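You operate a simulated robot arm through the tools that you are given. There is no shell and no other tool.

You run a simulated robot arm. Do the job below in one go: nothing can be reset, and whatever is moved stays where it is left.

JOB
Set block J-56 in the black tray and prime a patch, then put the float back and close the pot.
Fine: load the small float in the small primer pot; the other block stays bare. Set down upright: small float. A coat counts when it lies all over at full strength: go over it till it gets no stronger.

Only the result counts: the job must be done as asked and must still hold three seconds after the hand-in. Knocking over, shifting, dropping, spilling or breaking anything else fails it.

ROBOT AND FRAMES
A 7-joint arm with a two-finger parallel gripper, fixed in place. Base frame: the origin is on the floor under the middle of its stand, x ahead of it, y to its left, z up; the work surface is at about z = 0.8. Lengths are in m, angles in degrees, forces in N, time in s.
With the tool pointing down near the work surface it reaches from about 0.46 to 0.92 m from the base axis. Its first joint turns from -115.0 to 115.0 degrees. Payload 3.91 kg.
The TCP is the grasp point between the finger pads, 0.03 m short of the fingertips. In the tool frame z runs along the fingers and y along their closing line. The gripper opens to 0.11 m. The fingers are 0.02 m wide and 0.01 m thick; the gripper's body (0.048 by 0.112 m) begins 0.055 m behind the TCP.
Orientation is that of the tool frame in the base frame, as [roll, pitch, yaw] about the fixed x, y, z axes, in that order (R = Rz(yaw) Ry(pitch) Rx(roll)). With the fingers straight down and closing along the base's y, the tool's x points along the base's -x, its y along +y and its z along -z.

CONTROLS
- The arm moves only by the tool send_rows. Its argument "steps" is one flat list of numbers, 7 for each row, row after row: the shift along the base's x, y, z in m, then the turn, a rotation vector about the base's x, y, z in degrees, then the finger opening in m, from 0 to 0.11. In form: [tx, ty, tz, wx, wy, wz, fingers, tx, ty, tz, wx, wy, wz, fingers, ...]. A call has 1 to 20 rows; each row is the pose to reach, as a shift and turn from the pose commanded when the call began. A row lasts 0.2 s, in which the tool goes at most 0.05 m and 8.6 degrees; a call with a longer step from one row to the next is refused whole, and so is a gripper value outside its range. A pose out of reach is approached as far as the arm can. The call stops where the force on the tool passes 40 N (or 10 N more than at its start, if that is more) or the arm is blocked; 0.2 s more then pass. Each finger travels about 0.153 m/s and halts on what it meets, pressing with about 34 N; the grip force reading is that of the motor and also rises with nothing between the fingers. The clock runs only during rows and for 0.2 s after the last one: add rows that repeat a pose to give the fingers time. It gives the time, the measured TCP pose, the force on the tool (base axes), the opening and the grip force at its end, in the units of the frame above (readings bear some noise), with the torque about the TCP (base axes, N m) and any sound that the robot's microphone picked up.
- Cameras (640 x 400 px; columns grow to the right, rows downward): "scene" is fixed at [0.0478, 0.5028, 1.5981]; the picture's right is [-0.08, -1.00, 0.00], its down [-0.85, 0.07, -0.52] and it looks along [0.52, -0.04, -0.85] (base axes); focal length 289 px, centre (320, 200). "wrist" rides on the gripper at [0.072, 0.017, -0.103] in the tool frame; the picture's right is [-0.23, 0.97, 0.00], its down [-0.76, -0.18, -0.62] and it looks along [-0.61, -0.14, 0.78] (tool axes); focal length 222 px, centre (320, 200). There is no depth. A picture from a camera that has moved, and an enlarged one, comes with that camera's place and axes in the base frame and with its lens. The place of the scene camera against the robot may be out by one fixed shift of up to 0.012 m in any direction.
- get_image(camera): a new picture of that camera. The clock stands still meanwhile.
- move_column(by): slides the trunk up (or, below 0, down) by that many m; the arm rides with it, the base frame stays. It gives what a move gives, with no picture.
- inspect(camera, box): a new picture of the part [left, top, right, bottom] of that camera's present view, enlarged. The clock stands still meanwhile.
- job_done(): hands the job in; it is judged then, once.

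Nothing tells you positions but the pictures and the camera data. Unless the task says otherwise, let go and move clear before handing in.

The tools are called after "Request:" as a command line: name --argument value ..., lists and objects as JSON in quotes. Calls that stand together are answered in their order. send_rows: Moves the arm, as the interface text tells. Its arguments: {"type":"object","properties":{"steps":{"type":"array","items":{"type":"number"}}},"required":["steps"]} The other tools are called the same way: move_column (by) moves the trunk up or down; get_image (camera) takes a picture; inspect (camera, box) takes an enlarged picture of a part of a camera's view; job_done () hands the job in.

At the start:

```text
time_s: 0.0
tool_pos: [0.6345, 0.2065, 1.0843]
tcp_rot: [-179.9, 0.0, -180.0]
contact_force: [-0.2, 0.3, 0.0]
ft_torque: [-0.01, -0.01, 0.0]
width: 0.11
gripper_force: 0.1
trunk travel left (down, up): [-0.725, 0.265]
```

scene: 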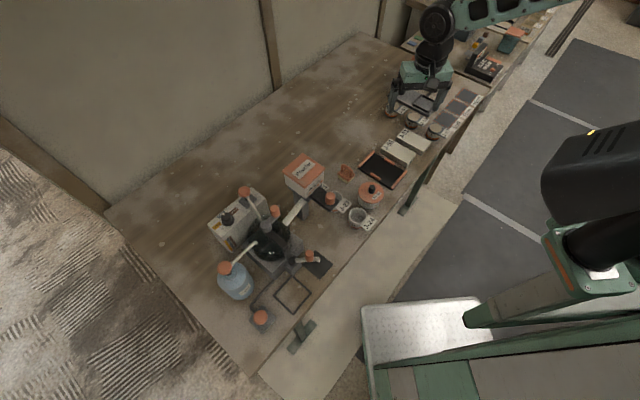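
wrist: 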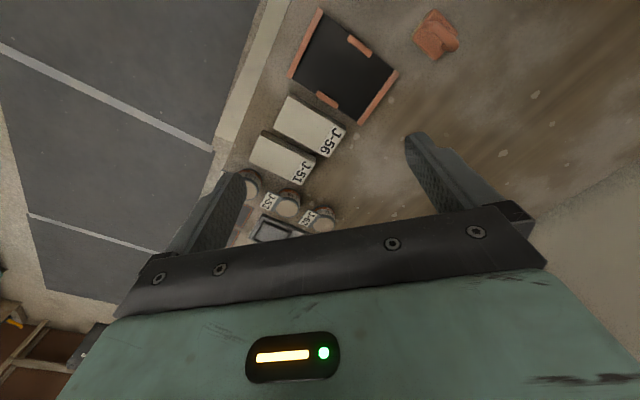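

I see a bench with a black tray with orange ends, two pale blocks (J-56, J-51), several pots and other items. First I take closer looks at everything.

Request:
inspect --camera "scene" --box '[280, 140, 440, 240]'

Request:
inspect --camera "scene" --box '[360, 60, 520, 160]'

Request:
inspect --camera "scene" --box '[200, 180, 360, 340]'

Request:
inspect --camera "wrist" --box '[220, 0, 480, 260]'

```text
4.00 times, centred on (360, 190) of scene
camera zoom: at [0.0478, 0.5028, 1.5981], right [-0.08, -1.0, 0.0], down [-0.85, 0.07, -0.52], along [0.52, -0.04, -0.85], focal length 1154 px, centre (160, 240)
```

zoom: 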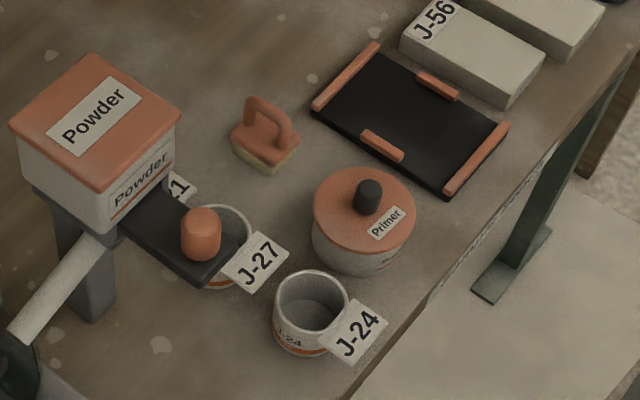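

```text
4.00 times, centred on (440, 110) of scene
camera zoom: at [0.0478, 0.5028, 1.5981], right [-0.08, -1.0, 0.0], down [-0.85, 0.07, -0.52], along [0.52, -0.04, -0.85], focal length 1154 px, centre (-160, 560)
```

zoom: 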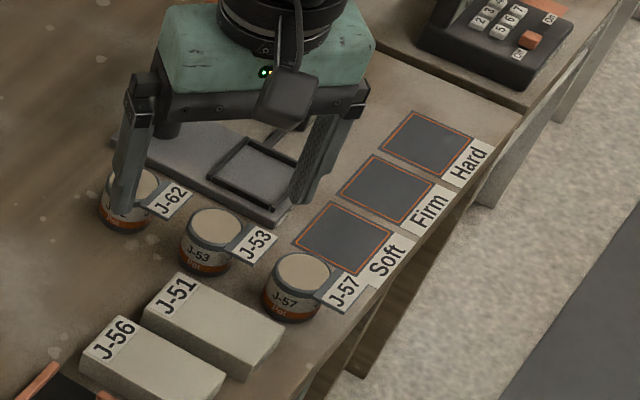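

```text
2.50 times, centred on (280, 260) of scene
camera zoom: at [0.0478, 0.5028, 1.5981], right [-0.08, -1.0, 0.0], down [-0.85, 0.07, -0.52], along [0.52, -0.04, -0.85], focal length 721 px, centre (420, 50)
```

zoom: 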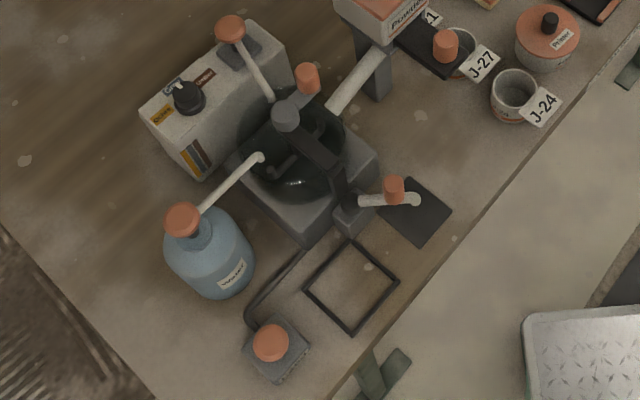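

```text
1.54 times, centred on (350, 130) of wrist
camera zoom: at [0.5599, 0.2229, 1.1883], right [0.23, 0.97, 0.0], down [0.76, -0.18, 0.62], along [0.61, -0.14, -0.78], focal length 342 px, centre (274, 308)
```

zoom: 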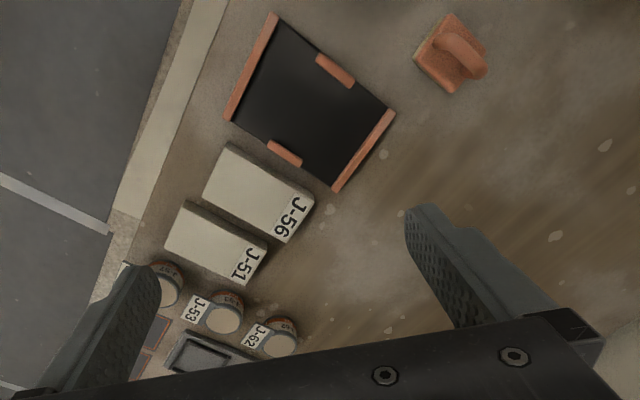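

The primer pot (orange lid, dark knob), an orange float with loop handle, the black tray and the two blocks are visible; I look at the remaining areas for another float or pot.

Request:
inspect --camera "scene" --box '[400, 0, 560, 100]'

Request:
inspect --camera "scene" --box '[325, 150, 405, 200]'

Request:
inspect --camera "scene" --box '[320, 175, 400, 235]'

Request:
inspect --camera "scene" --box '[440, 20, 540, 85]'

```text
4.00 times, centred on (480, 50) of scene
camera zoom: at [0.0478, 0.5028, 1.5981], right [-0.08, -1.0, 0.0], down [-0.85, 0.07, -0.52], along [0.52, -0.04, -0.85], focal length 1154 px, centre (-320, 800)
```

zoom: 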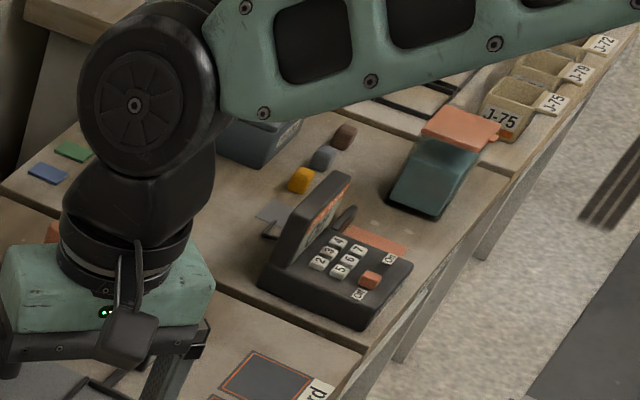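

```text
8.00 times, centred on (365, 175) of scene
camera zoom: at [0.0478, 0.5028, 1.5981], right [-0.08, -1.0, 0.0], down [-0.85, 0.07, -0.52], along [0.52, -0.04, -0.85], focal length 2308 px, centre (-40, 400)
```

zoom: 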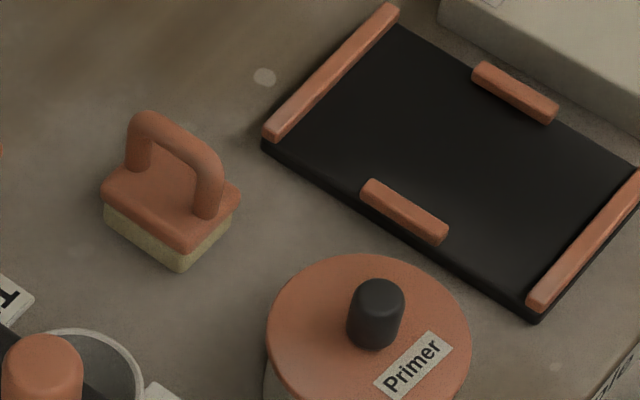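

```text
6.67 times, centred on (360, 205) of scene
camera zoom: at [0.0478, 0.5028, 1.5981], right [-0.08, -1.0, 0.0], down [-0.85, 0.07, -0.52], along [0.52, -0.04, -0.85], focal length 1924 px, centre (53, 167)
```

zoom: 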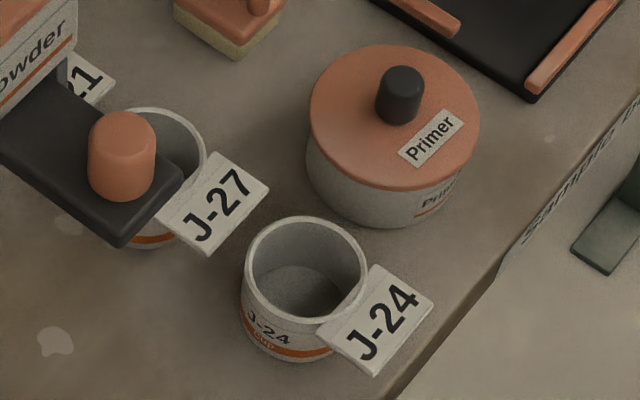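

```text
6.15 times, centred on (490, 52) of scene
camera zoom: at [0.0478, 0.5028, 1.5981], right [-0.08, -1.0, 0.0], down [-0.85, 0.07, -0.52], along [0.52, -0.04, -0.85], focal length 1776 px, centre (-726, 1108)
```

zoom: 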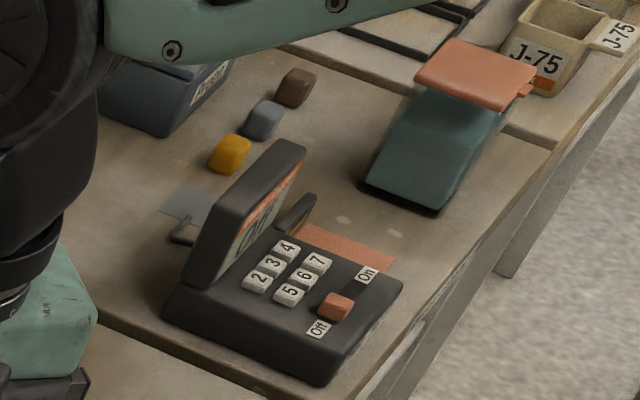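

The job's items are the tray, the two blocks, the lone float and the single lidded Primer pot. I zoom in with the wrist camera to measure tray and blocks.

Request:
inspect --camera "wrist" --box '[240, 80, 360, 200]'

Request:
inspect --camera "wrist" --box '[270, 0, 470, 130]'

```text
3.33 times, centred on (300, 140) of wrist
camera zoom: at [0.5599, 0.2229, 1.1883], right [0.23, 0.97, 0.0], down [0.76, -0.18, 0.62], along [0.61, -0.14, -0.78], focal length 740 px, centre (387, 400)
```

zoom: 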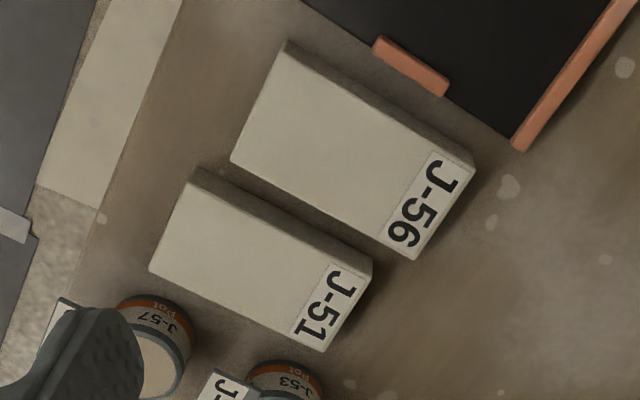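

```text
3.08 times, centred on (370, 65) of wrist
camera zoom: at [0.5599, 0.2229, 1.1883], right [0.23, 0.97, 0.0], down [0.76, -0.18, 0.62], along [0.61, -0.14, -0.78], focal length 684 px, centre (166, 615)
```

zoom: 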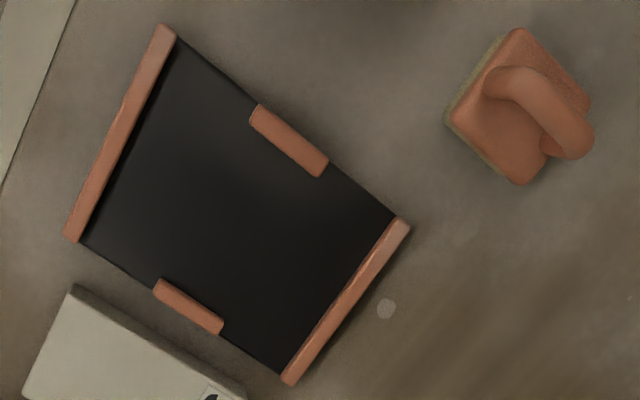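

The tray is centred near (0.628, 0.243), long axis at about 45°, J-56 near (0.690, 0.175), the float near (0.609, 0.369) and the pot near (0.52, 0.31). I turn the tool 45° to match the bench and move over the area for better views.

Request:
send_rows --steps '[-0.005, 0.009, -0.005, 0, 0, 7.5, 0.11, -0.01, 0.018, -0.01, 0, 0, 15, 0.11, -0.015, 0.027, -0.015, 0, 0, 22.5, 0.11, -0.02, 0.036, -0.02, 0, 0, 30, 0.11, -0.027, 0.045, -0.026, 0, 0, 37.5, 0.11, -0.0345, 0.0635, -0.034, 0, 0, 45, 0.11, -0.0345, 0.0635, -0.034, 0, 0, 45, 0.11]'

Request:
get_image --camera "wrist"

Request:
get_image --camera "scene"

```text
time_s: 1.6
tool_pos: [0.5985, 0.2699, 1.0515]
tcp_rot: [180.0, 0.0, -134.8]
contact_force: [-1.2, 0.3, -0.2]
ft_torque: [0.01, -0.02, 0.02]
width: 0.1102
gripper_force: 0.0
trunk travel left (down, up): [-0.725, 0.265]
```

```text
taken
camera wrist: at [0.5348, 0.2303, 1.1546], right [-0.53, 0.85, 0.0], down [0.66, 0.41, 0.62], along [0.53, 0.33, -0.78], focal length 222 px, centre (320, 200)
```

wrist: 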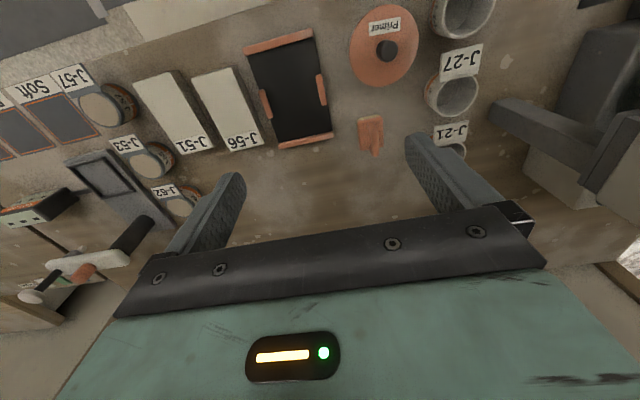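

```text
taken
```

scene: 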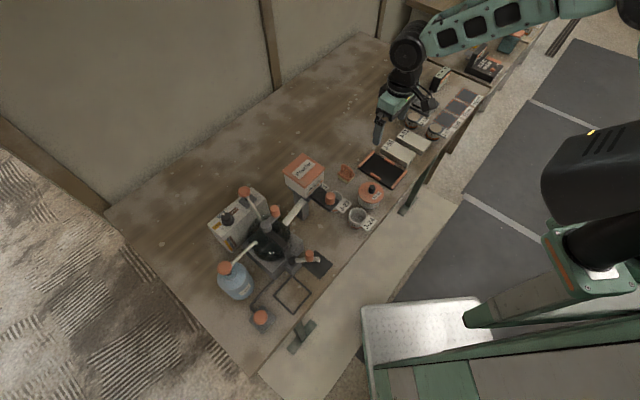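

The view is now lined up with the bench. I zoom in on the key items and on the unknown items at the left.

Request:
inspect --camera "wrist" --box '[180, 20, 420, 170]'

Request:
inspect --camera "wrist" --box '[240, 20, 340, 160]'

Request:
inspect --camera "wrist" --box '[330, 0, 430, 160]'

Request:
inspect --camera "wrist" --box '[0, 60, 220, 320]'

```text
2.67 times, centred on (300, 95) of wrist
camera zoom: at [0.5348, 0.2303, 1.1546], right [-0.53, 0.85, 0.0], down [0.66, 0.41, 0.62], along [0.53, 0.33, -0.78], focal length 592 px, centre (373, 480)
```

zoom: 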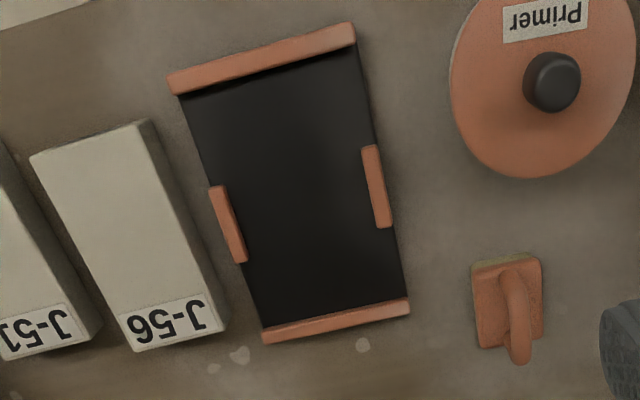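

```text
2.86 times, centred on (290, 90) of wrist
camera zoom: at [0.5348, 0.2303, 1.1546], right [-0.53, 0.85, 0.0], down [0.66, 0.41, 0.62], along [0.53, 0.33, -0.78], focal length 635 px, centre (406, 514)
```

zoom: 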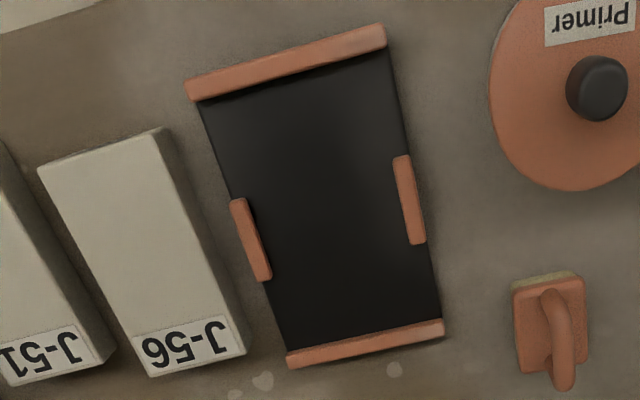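

```text
2.50 times, centred on (380, 80) of wrist
camera zoom: at [0.5348, 0.2303, 1.1546], right [-0.53, 0.85, 0.0], down [0.66, 0.41, 0.62], along [0.53, 0.33, -0.78], focal length 555 px, centre (170, 500)
```

zoom: 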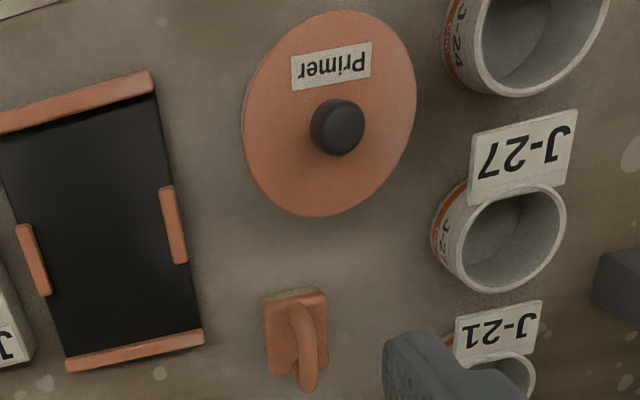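

```text
1.54 times, centred on (110, 190) of wrist
camera zoom: at [0.5348, 0.2303, 1.1546], right [-0.53, 0.85, 0.0], down [0.66, 0.41, 0.62], along [0.53, 0.33, -0.78], focal length 342 px, centre (643, 215)
```

zoom: 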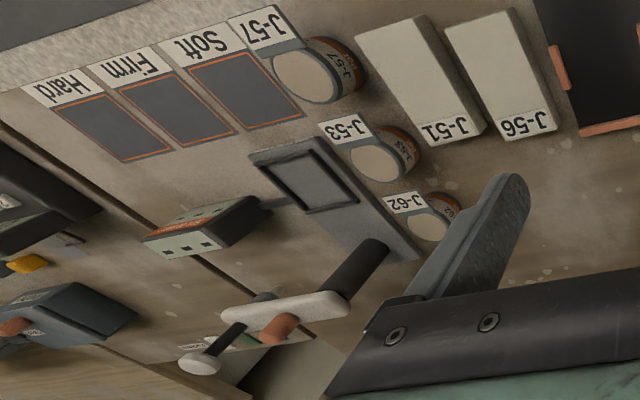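

Everything needed is located to within a few mm. I move above J-56 and look at it closely before gripping it.

Request:
send_rows --steps '[0.02, -0.02, -0.01, 0, 0, 0, 0.11, 0.045, -0.047, -0.04, 0, 0, 0, 0.11, 0.07, -0.074, -0.075, 0, 0, 0, 0.11, 0.0905, -0.0945, -0.11, 0, 0, 0, 0.11, 0.0905, -0.0945, -0.12, 0, 0, 0, 0.11, 0.0905, -0.0945, -0.12, 0, 0, 0, 0.11]'

Request:
get_image --camera "wrist"

Request:
inspect --camera "wrist" --box '[230, 0, 430, 200]'

```text
refused: row 3 steps farther than a row can; nothing moved
```

```text
taken
camera wrist: at [0.5348, 0.2303, 1.1546], right [-0.53, 0.85, 0.0], down [0.66, 0.41, 0.62], along [0.53, 0.33, -0.78], focal length 222 px, centre (320, 200)
```

wrist: 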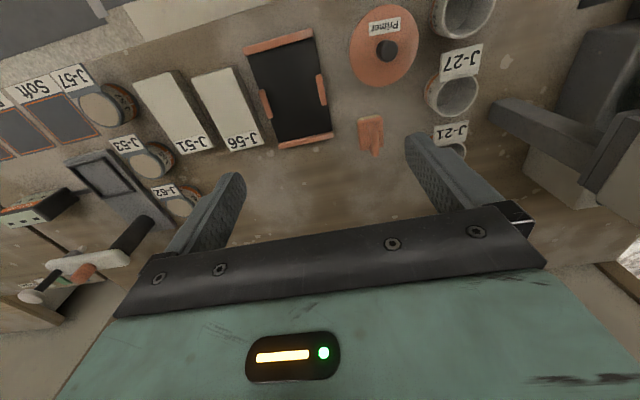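

```text
2.00 times, centred on (330, 100) of wrist
camera zoom: at [0.5348, 0.2303, 1.1546], right [-0.53, 0.85, 0.0], down [0.66, 0.41, 0.62], along [0.53, 0.33, -0.78], focal length 444 px, centre (300, 400)
```

zoom: 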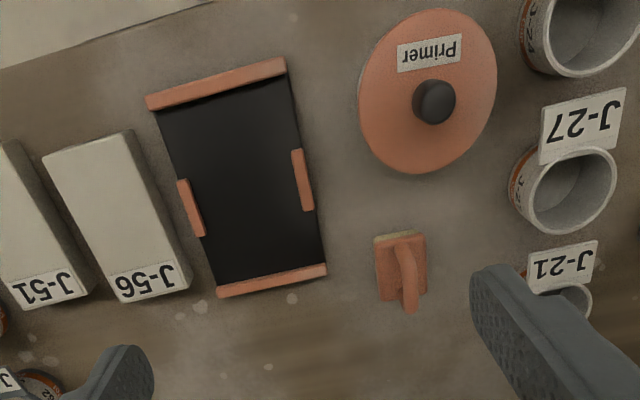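

The move was refused because one step was too long; nothing moved. I send the same move with shorter steps.

Request:
send_rows --steps '[0.018, -0.019, -0.024, 0, 0, 0, 0.11, 0.036, -0.038, -0.048, 0, 0, 0, 0.11, 0.054, -0.057, -0.072, 0, 0, 0, 0.11, 0.072, -0.076, -0.096, 0, 0, 0, 0.11, 0.0905, -0.0945, -0.12, 0, 0, 0, 0.11, 0.0905, -0.0945, -0.12, 0, 0, 0, 0.11]'

Request:
get_image --camera "wrist"

Request:
inspect --camera "wrist" --box '[230, 0, 430, 125]'

Request:
inspect --camera "wrist" --box '[180, 80, 480, 260]'

```text
time_s: 3.0
tool_pos: [0.6915, 0.1754, 0.9314]
tcp_rot: [180.0, 0.0, -135.0]
contact_force: [-0.3, 0.3, -1.0]
ft_torque: [0.0, 0.0, 0.02]
width: 0.1102
gripper_force: 0.1
trunk travel left (down, up): [-0.725, 0.265]
```

```text
taken
camera wrist: at [0.6268, 0.1352, 1.0345], right [-0.53, 0.85, 0.0], down [0.66, 0.41, 0.62], along [0.53, 0.33, -0.78], focal length 222 px, centre (320, 200)
```

wrist: 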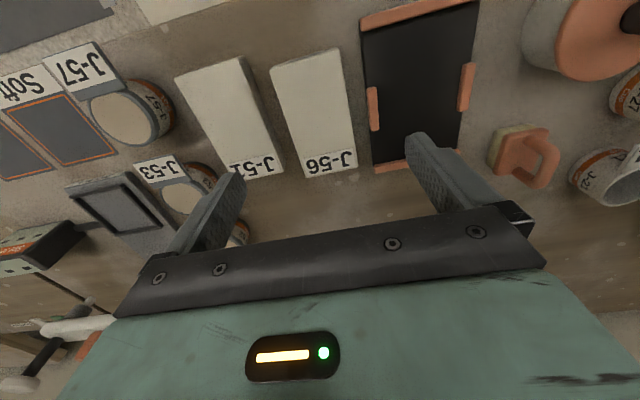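

```text
3.20 times, centred on (330, 62) of wrist
camera zoom: at [0.6268, 0.1352, 1.0345], right [-0.53, 0.85, 0.0], down [0.66, 0.41, 0.62], along [0.53, 0.33, -0.78], focal length 711 px, centre (288, 640)
```

zoom: 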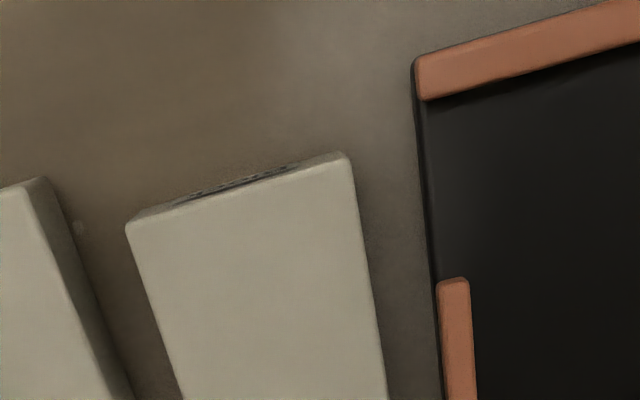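

```text
2.13 times, centred on (330, 170) of wrist
camera zoom: at [0.6268, 0.1352, 1.0345], right [-0.53, 0.85, 0.0], down [0.66, 0.41, 0.62], along [0.53, 0.33, -0.78], focal length 474 px, centre (299, 264)
```

zoom: 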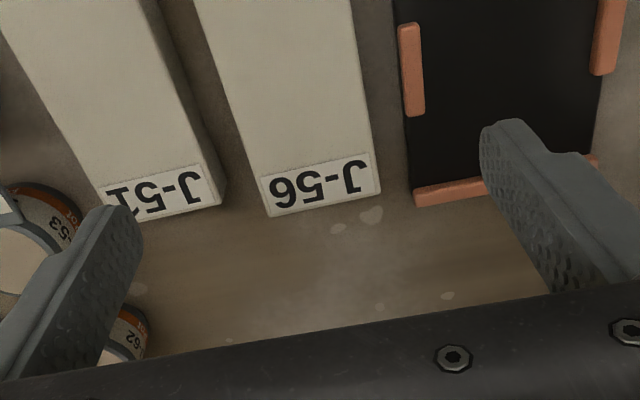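

The tool is almost centred over J-56 (about 0.107 × 0.058 m, top near z 0.824), with roughly 20 mm gaps on both sides. I narrow the fingers to 0.068, trim the angle and go down with the tips about 12 mm below the block's top.

Request:
send_rows --steps '[0.0018, 0.0006, 0, 0, 0, 1.2, 0.068, 0.0018, 0.0006, 0, 0, 0, 1.2, 0.068, 0.0018, 0.0006, -0.035, 0, 0, 1.2, 0.068, 0.0018, 0.0006, -0.065, 0, 0, 1.2, 0.068, 0.0018, 0.0006, -0.075, 0, 0, 1.2, 0.068, 0.0018, 0.0006, -0.075, 0, 0, 1.2, 0.068]'

Request:
get_image --camera "wrist"

Request:
inspect --camera "wrist" --box '[200, 60, 440, 210]'

Request:
inspect --camera "scene" --box '[360, 90, 460, 190]'

```text
time_s: 4.4
tool_pos: [0.6925, 0.1764, 0.8568]
tcp_rot: [180.0, -0.1, -133.8]
contact_force: [0.4, -0.5, 0.2]
ft_torque: [0.0, 0.0, -0.01]
width: 0.0679
gripper_force: 0.0
trunk travel left (down, up): [-0.725, 0.265]
```

```text
taken
camera wrist: at [0.6284, 0.1355, 0.9599], right [-0.55, 0.84, 0.0], down [0.66, 0.43, 0.62], along [0.52, 0.34, -0.78], focal length 222 px, centre (320, 200)
```

wrist: 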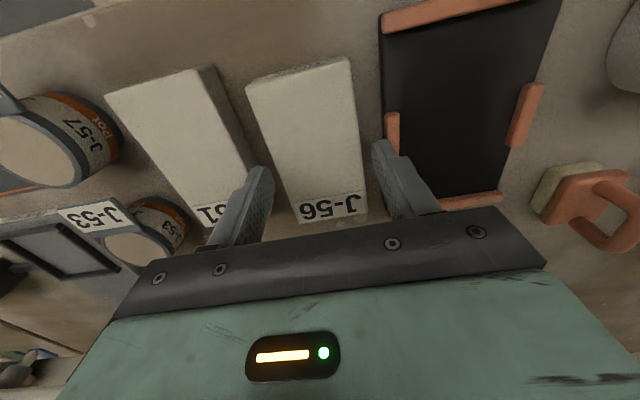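

```text
2.67 times, centred on (320, 135) of wrist
camera zoom: at [0.6284, 0.1355, 0.9599], right [-0.55, 0.84, 0.0], down [0.66, 0.43, 0.62], along [0.52, 0.34, -0.78], focal length 592 px, centre (320, 373)
```

zoom: 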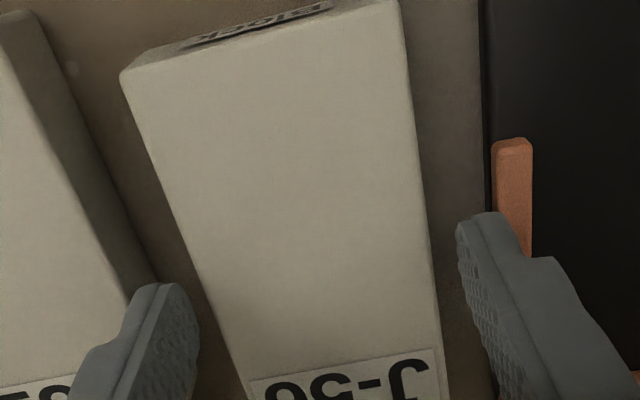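

```text
4.00 times, centred on (410, 140) of scene
camera zoom: at [0.0478, 0.5028, 1.5981], right [-0.08, -1.0, 0.0], down [-0.85, 0.07, -0.52], along [0.52, -0.04, -0.85], focal length 1154 px, centre (-40, 440)
```

zoom: 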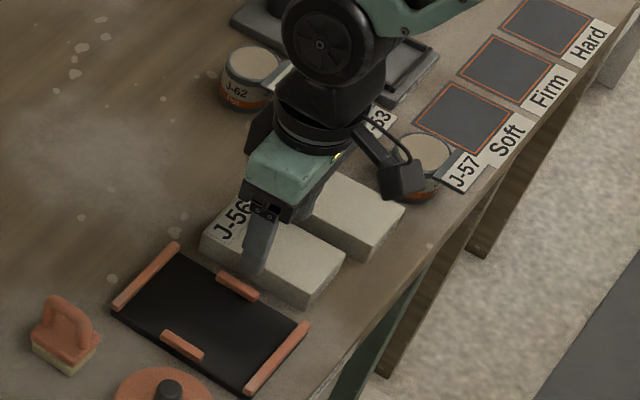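

The fingers straddle the block evenly. I lower another 15 mm and close.

Request:
send_rows --steps '[0, 0, -0.015, 0, 0, 0, 0.068, 0, 0, -0.015, 0, 0, 0, 0.068, 0, 0, -0.015, 0, 0, 0, 0.06, 0, 0, -0.015, 0, 0, 0, 0.05, 0, 0, -0.015, 0, 0, 0, 0.05, 0, 0, -0.015, 0, 0, 0, 0.05]'

Request:
get_image --camera "wrist"

```text
time_s: 5.8
tool_pos: [0.6928, 0.1757, 0.8418]
tcp_rot: [179.9, 0.1, -133.8]
contact_force: [0.1, 1.0, 0.1]
ft_torque: [0.01, -0.01, 0.01]
width: 0.0595
gripper_force: 33.9
trunk travel left (down, up): [-0.725, 0.265]
```

```text
taken
camera wrist: at [0.6284, 0.135, 0.945], right [-0.55, 0.84, 0.0], down [0.66, 0.43, 0.62], along [0.52, 0.34, -0.78], focal length 222 px, centre (320, 200)
```

wrist: 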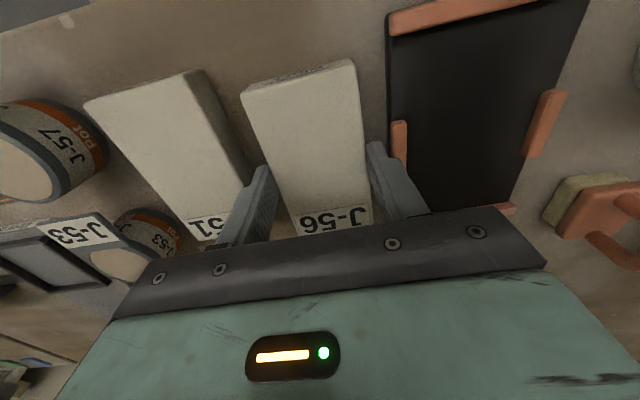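

J-56 is gripped (width 0.0595). I lift it and carry it over the tray.

Request:
send_rows --steps '[0, 0, 0.02, 0, 0, 0, 0.05, 0, 0, 0.045, 0, 0, 0, 0.05, -0.021, 0.0225, 0.055, 0, 0, 0, 0.05, -0.042, 0.045, 0.055, 0, 0, 0, 0.05, -0.063, 0.0677, 0.055, 0, 0, 0, 0.05, -0.063, 0.0677, 0.055, 0, 0, 0, 0.05]'

Request:
get_image --camera "wrist"

Request:
inspect --camera "wrist" --box '[200, 0, 440, 150]'

Request:
inspect --camera "scene" --box '[340, 120, 440, 220]'

```text
time_s: 7.2
tool_pos: [0.6289, 0.242, 0.8969]
tcp_rot: [180.0, 0.0, -133.8]
contact_force: [-1.2, -1.7, -1.1]
ft_torque: [0.01, -0.01, -0.03]
width: 0.0592
gripper_force: 34.1
trunk travel left (down, up): [-0.725, 0.265]
```

```text
taken
camera wrist: at [0.5647, 0.2025, 1.0], right [-0.55, 0.84, 0.0], down [0.66, 0.43, 0.62], along [0.52, 0.34, -0.78], focal length 222 px, centre (320, 200)
```

wrist: 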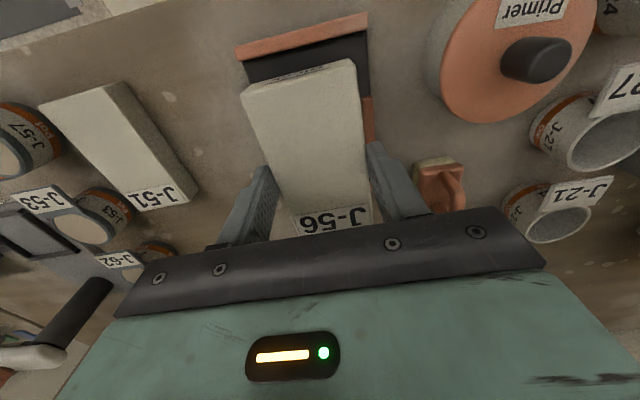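

```text
2.67 times, centred on (320, 75) of wrist
camera zoom: at [0.5647, 0.2025, 1.0], right [-0.55, 0.84, 0.0], down [0.66, 0.43, 0.62], along [0.52, 0.34, -0.78], focal length 592 px, centre (320, 533)
```

zoom: 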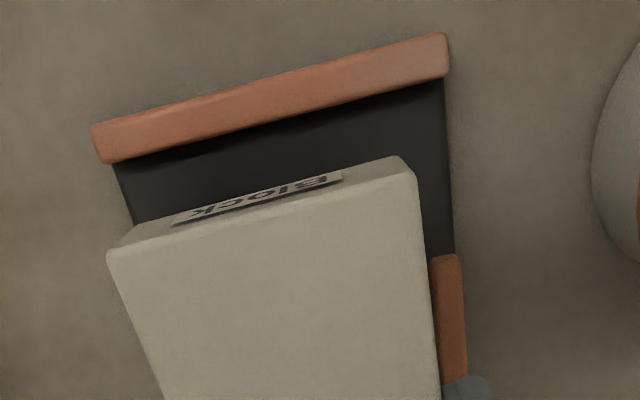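

```text
4.00 times, centred on (390, 170) of scene
camera zoom: at [0.0478, 0.5028, 1.5981], right [-0.08, -1.0, 0.0], down [-0.85, 0.07, -0.52], along [0.52, -0.04, -0.85], focal length 1154 px, centre (40, 320)
```

zoom: 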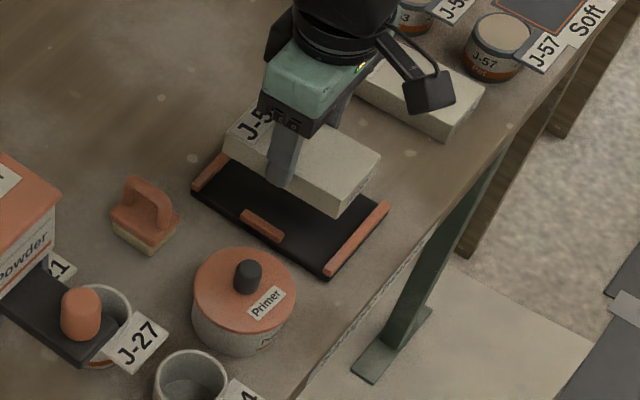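

The block sits parallel to the tray and nearly centred over it. I trim by ~2 mm, then lower gently toward the tray floor.

Request:
send_rows --steps '[-0.0018, 0.0004, -0.015, 0, 0, 0, 0.05, -0.0018, 0.0004, -0.03, 0, 0, 0, 0.05, -0.0018, 0.0004, -0.038, 0, 0, 0, 0.05, -0.0018, 0.0004, -0.042, 0, 0, 0, 0.05, -0.0018, 0.0004, -0.042, 0, 0, 0, 0.05]'

Request:
get_image --camera "wrist"

Request:
inspect --camera "wrist" --box '[200, 0, 440, 150]'

Request:
inspect --camera "scene" --box '[350, 130, 430, 200]'

```text
time_s: 8.4
tool_pos: [0.6287, 0.2434, 0.8552]
tcp_rot: [-180.0, 0.0, -133.8]
contact_force: [-0.3, 0.1, -1.9]
ft_torque: [0.04, 0.01, -0.04]
width: 0.0591
gripper_force: 34.0
trunk travel left (down, up): [-0.725, 0.265]
```

```text
taken
camera wrist: at [0.5635, 0.2026, 0.9578], right [-0.55, 0.84, 0.0], down [0.66, 0.43, 0.62], along [0.52, 0.34, -0.78], focal length 222 px, centre (320, 200)
```

wrist: 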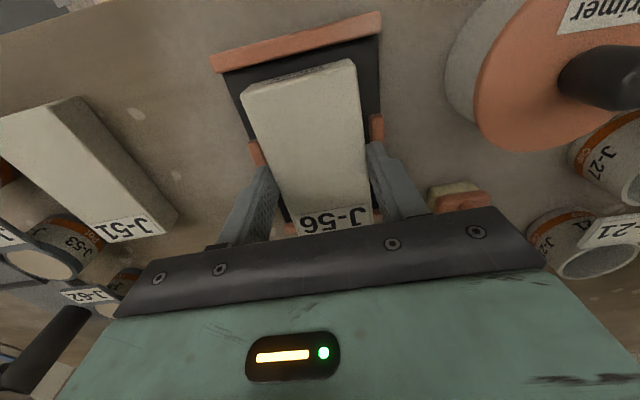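

```text
2.67 times, centred on (320, 75) of wrist
camera zoom: at [0.5635, 0.2026, 0.9578], right [-0.55, 0.84, 0.0], down [0.66, 0.43, 0.62], along [0.52, 0.34, -0.78], focal length 592 px, centre (320, 533)
```

zoom: 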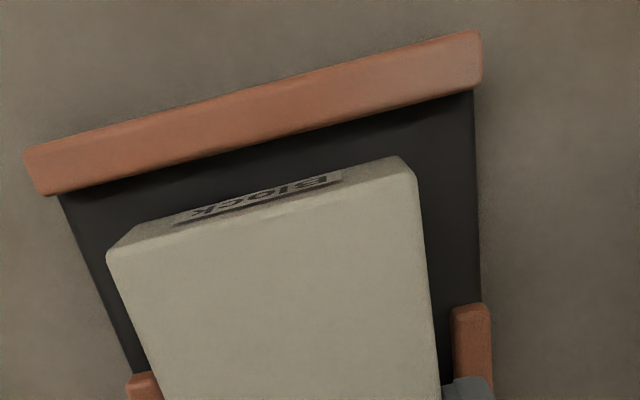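

```text
5.71 times, centred on (390, 165) of scene
camera zoom: at [0.0478, 0.5028, 1.5981], right [-0.08, -1.0, 0.0], down [-0.85, 0.07, -0.52], along [0.52, -0.04, -0.85], focal length 1649 px, centre (-80, 400)
```

zoom: 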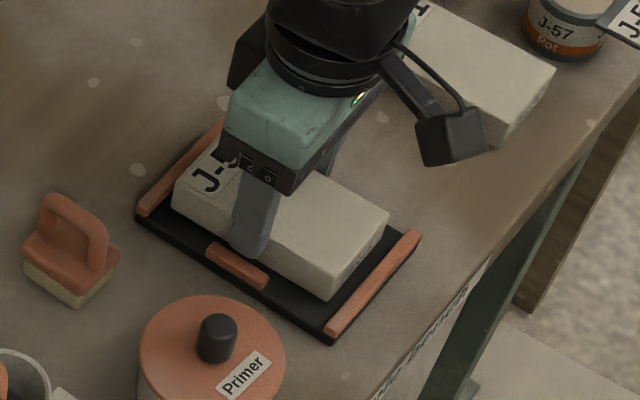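

The block is centred between rails and clips, with its underside roughly 7 mm above the tray floor. I lower in small steps and watch the force.

Request:
send_rows --steps '[0, 0, -0.002, 0, 0, 0, 0.05, 0, 0, -0.004, 0, 0, 0, 0.05, 0, 0, -0.005, 0, 0, 0, 0.05, 0, 0, -0.005, 0, 0, 0, 0.05]'

Request:
inspect --camera "scene" --box '[360, 135, 420, 195]'

```text
time_s: 9.4
tool_pos: [0.6274, 0.2441, 0.8506]
tcp_rot: [-180.0, 0.2, -133.8]
contact_force: [-2.3, -4.0, 24.8]
ft_torque: [-0.34, 0.3, -0.02]
width: 0.0592
gripper_force: 33.9
trunk travel left (down, up): [-0.725, 0.265]
```

```text
6.67 times, centred on (390, 165) of scene
camera zoom: at [0.0478, 0.5028, 1.5981], right [-0.08, -1.0, 0.0], down [-0.85, 0.07, -0.52], along [0.52, -0.04, -0.85], focal length 1924 px, centre (-147, 433)
```

zoom: 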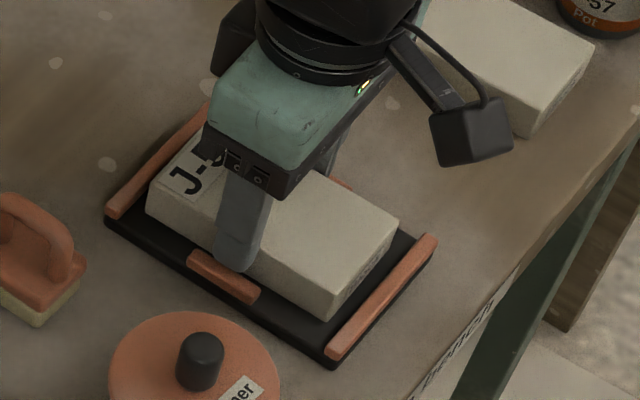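

The block is seated (contact at 25 N, tray floor near z 0.8085). I ease off slightly, open a little and lift straight up.

Request:
send_rows --steps '[0, 0, 0.0005, 0, 0, 0, 0.05, 0, 0, 0.0005, 0, 0, 0, 0.064, 0, 0, 0.0005, 0, 0, 0, 0.064, 0, 0, 0.02, 0, 0, 0, 0.066, 0, 0, 0.05, 0, 0, 0, 0.068, 0, 0, 0.08, 0, 0, 0, 0.068, 0, 0, 0.08, 0, 0, 0, 0.068]'

Request:
get_image --camera "wrist"

Request:
inspect --camera "wrist" --box '[200, 0, 460, 180]'

Request:
inspect --camera "scene" --box '[350, 125, 430, 205]'

```text
time_s: 11.0
tool_pos: [0.626, 0.2442, 0.9291]
tcp_rot: [-180.0, -0.1, -133.8]
contact_force: [0.2, -0.4, 0.1]
ft_torque: [0.02, 0.0, 0.03]
width: 0.0681
gripper_force: 0.2
trunk travel left (down, up): [-0.725, 0.265]
```

```text
taken
camera wrist: at [0.5626, 0.2026, 1.0324], right [-0.55, 0.84, 0.0], down [0.66, 0.43, 0.62], along [0.52, 0.34, -0.78], focal length 222 px, centre (320, 200)
```

wrist: 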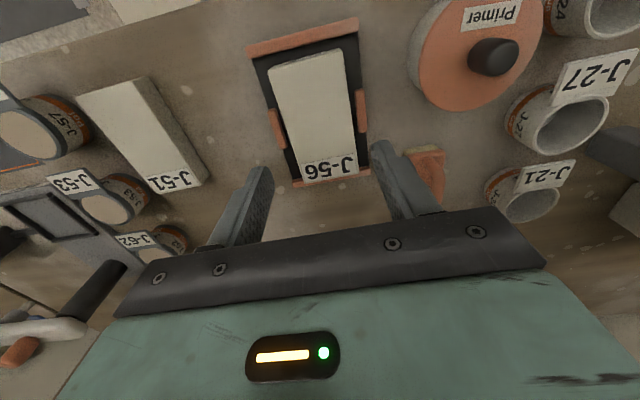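

```text
2.22 times, centred on (330, 90) of wrist
camera zoom: at [0.5626, 0.2026, 1.0324], right [-0.55, 0.84, 0.0], down [0.66, 0.43, 0.62], along [0.52, 0.34, -0.78], focal length 494 px, centre (298, 444)
```

zoom: 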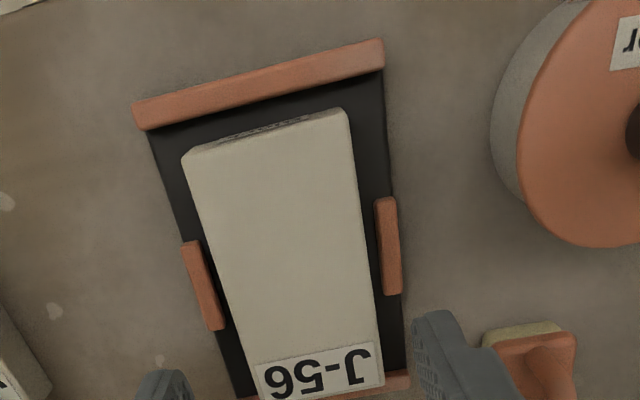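

```text
5.00 times, centred on (390, 165) of scene
camera zoom: at [0.0478, 0.5028, 1.5981], right [-0.08, -1.0, 0.0], down [-0.85, 0.07, -0.52], along [0.52, -0.04, -0.85], focal length 1443 px, centre (-30, 375)
```

zoom: 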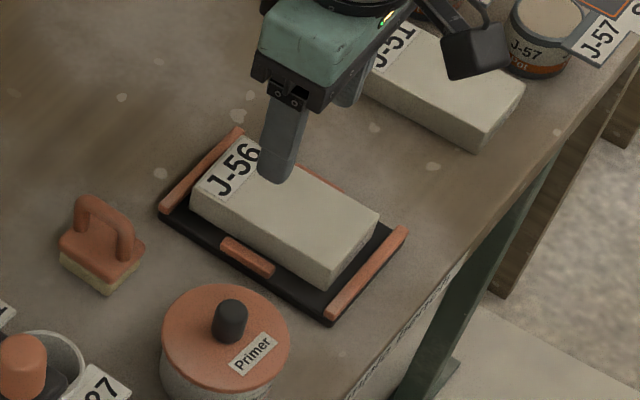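

J-56 lies flat and centred in the tray. Next I go above the primer pot to look at its lid and knob.

Request:
send_rows --steps '[-0.02, 0.01, 0.03, 0, 0, 0, 0.068, -0.05, 0.025, 0.045, 0, 0, 0, 0.068, -0.08, 0.04, 0.045, 0, 0, 0, 0.068, -0.11, 0.055, 0.045, 0, 0, -1.2, 0.068, -0.11, 0.055, 0.045, 0, 0, -1.2, 0.068]'

Request:
get_image --camera "wrist"

Request:
inspect --camera "wrist" --box '[200, 0, 460, 180]'

Request:
get_image --camera "scene"

```text
time_s: 12.2
tool_pos: [0.5174, 0.2983, 0.9725]
tcp_rot: [-180.0, 0.0, -135.1]
contact_force: [0.8, 0.1, 0.2]
ft_torque: [0.0, -0.01, 0.01]
width: 0.068
gripper_force: 0.1
trunk travel left (down, up): [-0.725, 0.265]
```

```text
taken
camera wrist: at [0.4528, 0.2598, 1.0769], right [-0.53, 0.85, 0.0], down [0.67, 0.41, 0.62], along [0.53, 0.33, -0.78], focal length 222 px, centre (320, 200)
```

wrist: 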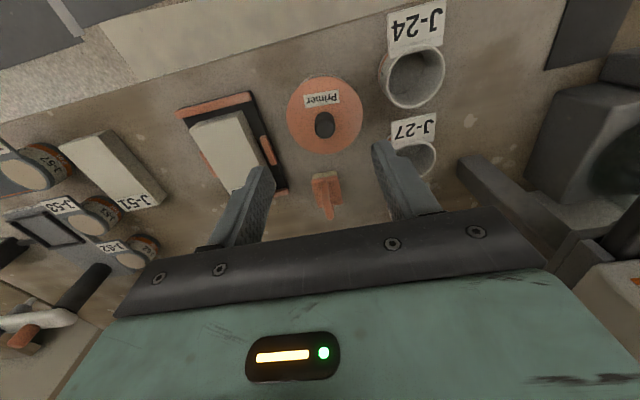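

```text
2.22 times, centred on (330, 90) of wrist
camera zoom: at [0.4528, 0.2598, 1.0769], right [-0.53, 0.85, 0.0], down [0.67, 0.41, 0.62], along [0.53, 0.33, -0.78], focal length 494 px, centre (298, 444)
```

zoom: 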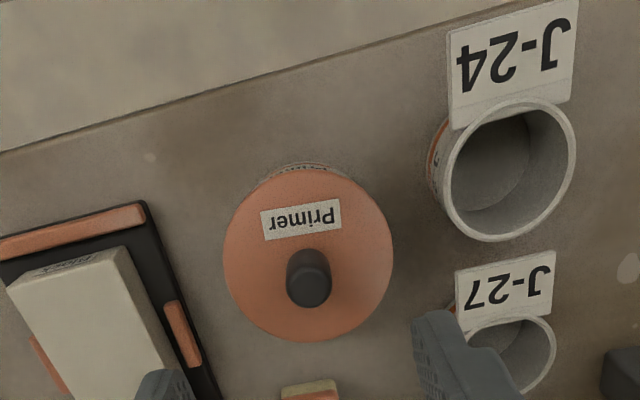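

```text
taken
```

scene: 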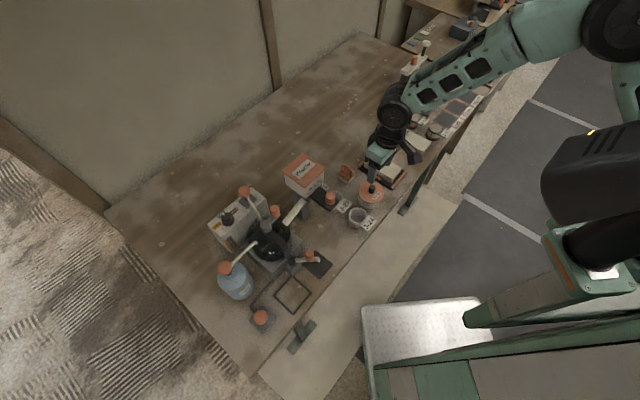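

The pot's lid centre is about 5 mm to the side of the tool axis, knob top near z 0.885. I centre over it, set the fingers to 0.05 and come down to just above the knob to check alignment.

Request:
send_rows --steps '[-0.0028, 0.0036, 0, 0, 0, 0, 0.05, -0.0028, 0.0036, -0.025, 0, 0, 0, 0.05, -0.0028, 0.0036, -0.045, 0, 0, 0, 0.05, -0.0028, 0.0036, -0.045, 0, 0, 0, 0.05]'

Request:
get_image --camera "wrist"

Request:
inspect --camera "wrist" --box '[220, 40, 420, 220]'

Request:
inspect --camera "scene" --box '[340, 150, 410, 220]'

```text
time_s: 13.2
tool_pos: [0.5139, 0.3032, 0.9273]
tcp_rot: [179.9, 0.0, -135.0]
contact_force: [0.5, -1.2, 0.5]
ft_torque: [-0.02, 0.02, 0.0]
width: 0.0501
gripper_force: 0.0
trunk travel left (down, up): [-0.725, 0.265]
```

```text
taken
camera wrist: at [0.4502, 0.2632, 1.0322], right [-0.53, 0.85, 0.0], down [0.66, 0.41, 0.62], along [0.53, 0.33, -0.78], focal length 222 px, centre (320, 200)
```

wrist: 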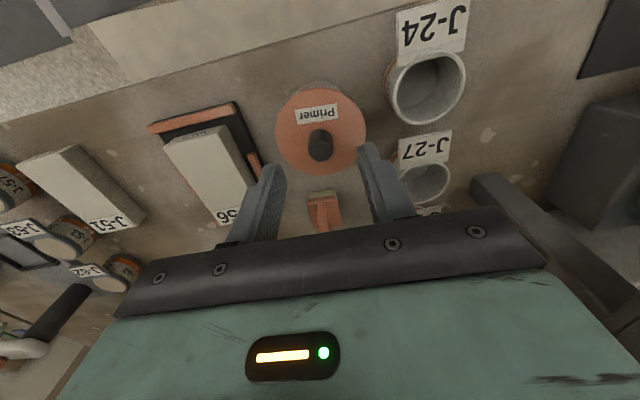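

```text
2.22 times, centred on (320, 130) of wrist
camera zoom: at [0.4502, 0.2632, 1.0322], right [-0.53, 0.85, 0.0], down [0.66, 0.41, 0.62], along [0.53, 0.33, -0.78], focal length 494 px, centre (320, 356)
```

zoom: 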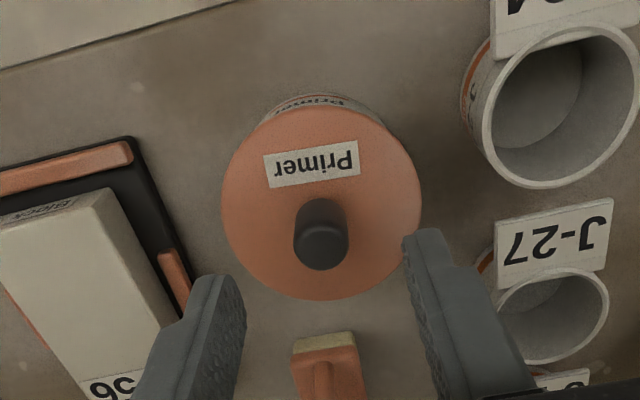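

```text
5.71 times, centred on (375, 185) of scene
camera zoom: at [0.0478, 0.5028, 1.5981], right [-0.08, -1.0, 0.0], down [-0.85, 0.07, -0.52], along [0.52, -0.04, -0.85], focal length 1649 px, centre (6, 286)
```

zoom: 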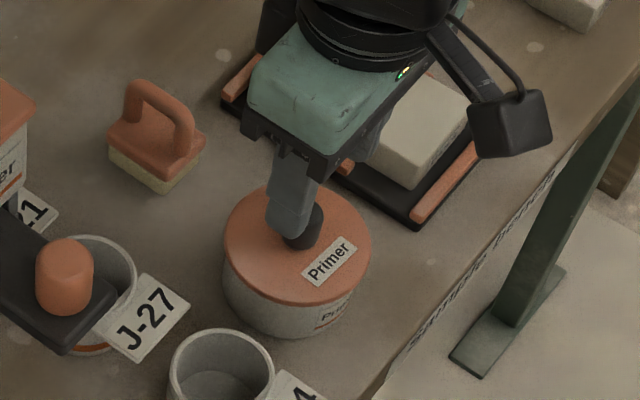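

The fingers are centred on the knob. I lower so the tips are just above the lid and grip the knob.

Request:
send_rows --steps '[0, 0, -0.025, 0, 0, 0, 0.05, 0, 0, -0.042, 0, 0, 0, 0.05, 0, 0, -0.042, 0, 0, 0, 0.03, 0, 0, -0.042, 0, 0, 0, 0.005, 0, 0, -0.042, 0, 0, 0, 0.005, 0, 0, -0.042, 0, 0, 0, 0.005]'

Request:
inspect --camera "wrist" --box '[220, 40, 420, 220]'

```text
time_s: 14.6
tool_pos: [0.515, 0.3037, 0.8869]
tcp_rot: [180.0, 0.0, -135.1]
contact_force: [0.0, 0.4, 0.1]
ft_torque: [0.0, 0.0, 0.0]
width: 0.0176
gripper_force: 33.8
trunk travel left (down, up): [-0.725, 0.265]
heard: snap
```

```text
2.22 times, centred on (320, 130) of wrist
camera zoom: at [0.45, 0.2638, 0.9904], right [-0.53, 0.85, 0.0], down [0.66, 0.41, 0.62], along [0.53, 0.33, -0.78], focal length 494 px, centre (320, 356)
```

zoom: 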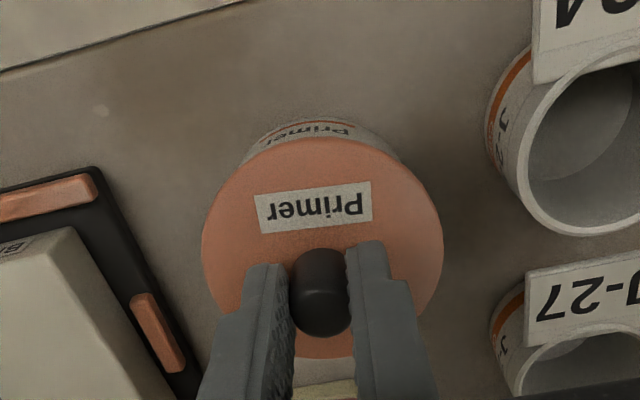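

The knob is held (width 0.0176); a snap was heard, so I check the scene before lifting.

Request:
inspect --camera "scene" --box '[330, 140, 420, 230]'

Request:
get_image --camera "wrist"

Request:
get_image --camera "scene"

```text
4.44 times, centred on (375, 185) of scene
camera zoom: at [0.0478, 0.5028, 1.5981], right [-0.08, -1.0, 0.0], down [-0.85, 0.07, -0.52], along [0.52, -0.04, -0.85], focal length 1282 px, centre (76, 267)
```

zoom: 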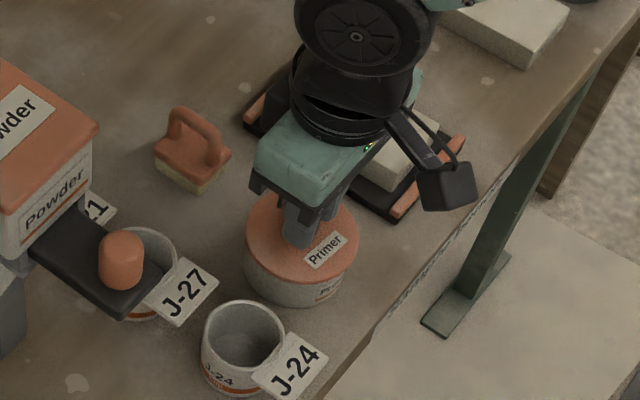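

```text
taken
camera wrist: at [0.45, 0.2638, 0.9904], right [-0.53, 0.85, 0.0], down [0.66, 0.41, 0.62], along [0.53, 0.33, -0.78], focal length 222 px, centre (320, 200)
```

wrist: 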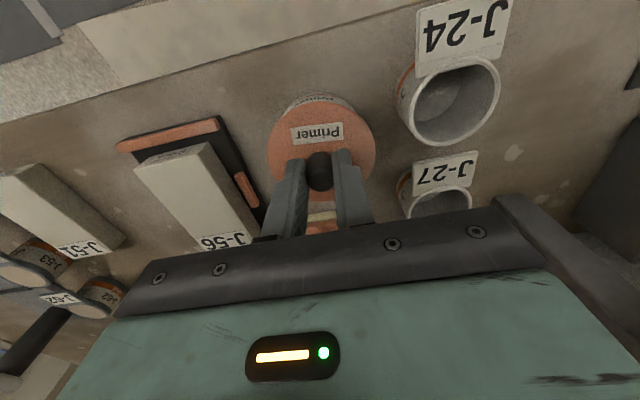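

```text
taken
```

scene: 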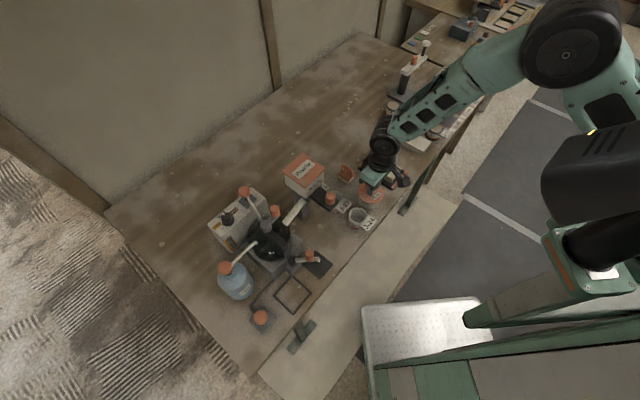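

Nothing looks broken; the snap is likely the lid's catch. I lift slowly by 20 mm and check that the pot stays.

Request:
send_rows --steps '[0, 0, 0.003, 0, 0, 0, 0.005, 0, 0, 0.008, 0, 0, 0, 0.005, 0, 0, 0.014, 0, 0, 0, 0.005, 0, 0, 0.02, 0, 0, 0, 0.005, 0, 0, 0.02, 0, 0, 0, 0.005]'

Request:
inspect --camera "scene" --box '[340, 160, 410, 220]'

Request:
inspect --camera "wrist" --box '[220, 40, 420, 220]'

```text
time_s: 15.8
tool_pos: [0.5138, 0.3023, 0.9063]
tcp_rot: [-180.0, 0.0, -135.1]
contact_force: [0.5, 0.9, 0.2]
ft_torque: [0.03, -0.01, 0.01]
width: 0.018
gripper_force: 34.2
trunk travel left (down, up): [-0.725, 0.265]
```

```text
6.67 times, centred on (375, 190) of scene
camera zoom: at [0.0478, 0.5028, 1.5981], right [-0.08, -1.0, 0.0], down [-0.85, 0.07, -0.52], along [0.52, -0.04, -0.85], focal length 1924 px, centre (-47, 267)
```

zoom: 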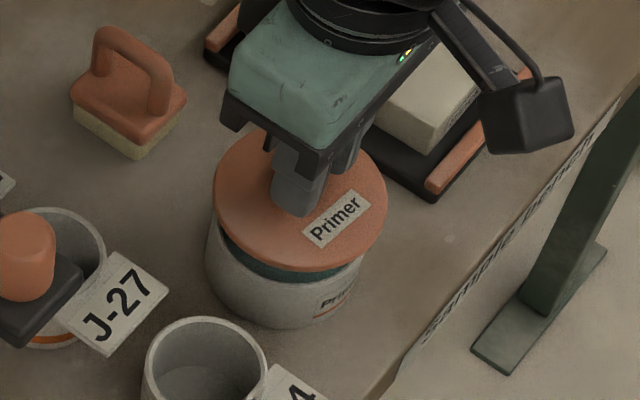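

```text
2.22 times, centred on (320, 130) of wrist
camera zoom: at [0.4494, 0.2635, 1.0106], right [-0.53, 0.85, 0.0], down [0.66, 0.41, 0.62], along [0.53, 0.33, -0.78], focal length 494 px, centre (320, 356)
```

zoom: 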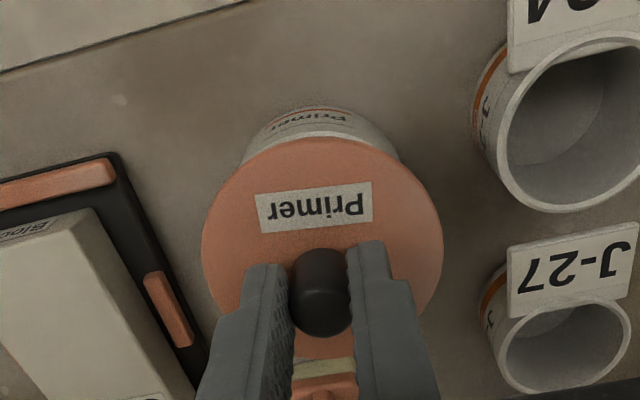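

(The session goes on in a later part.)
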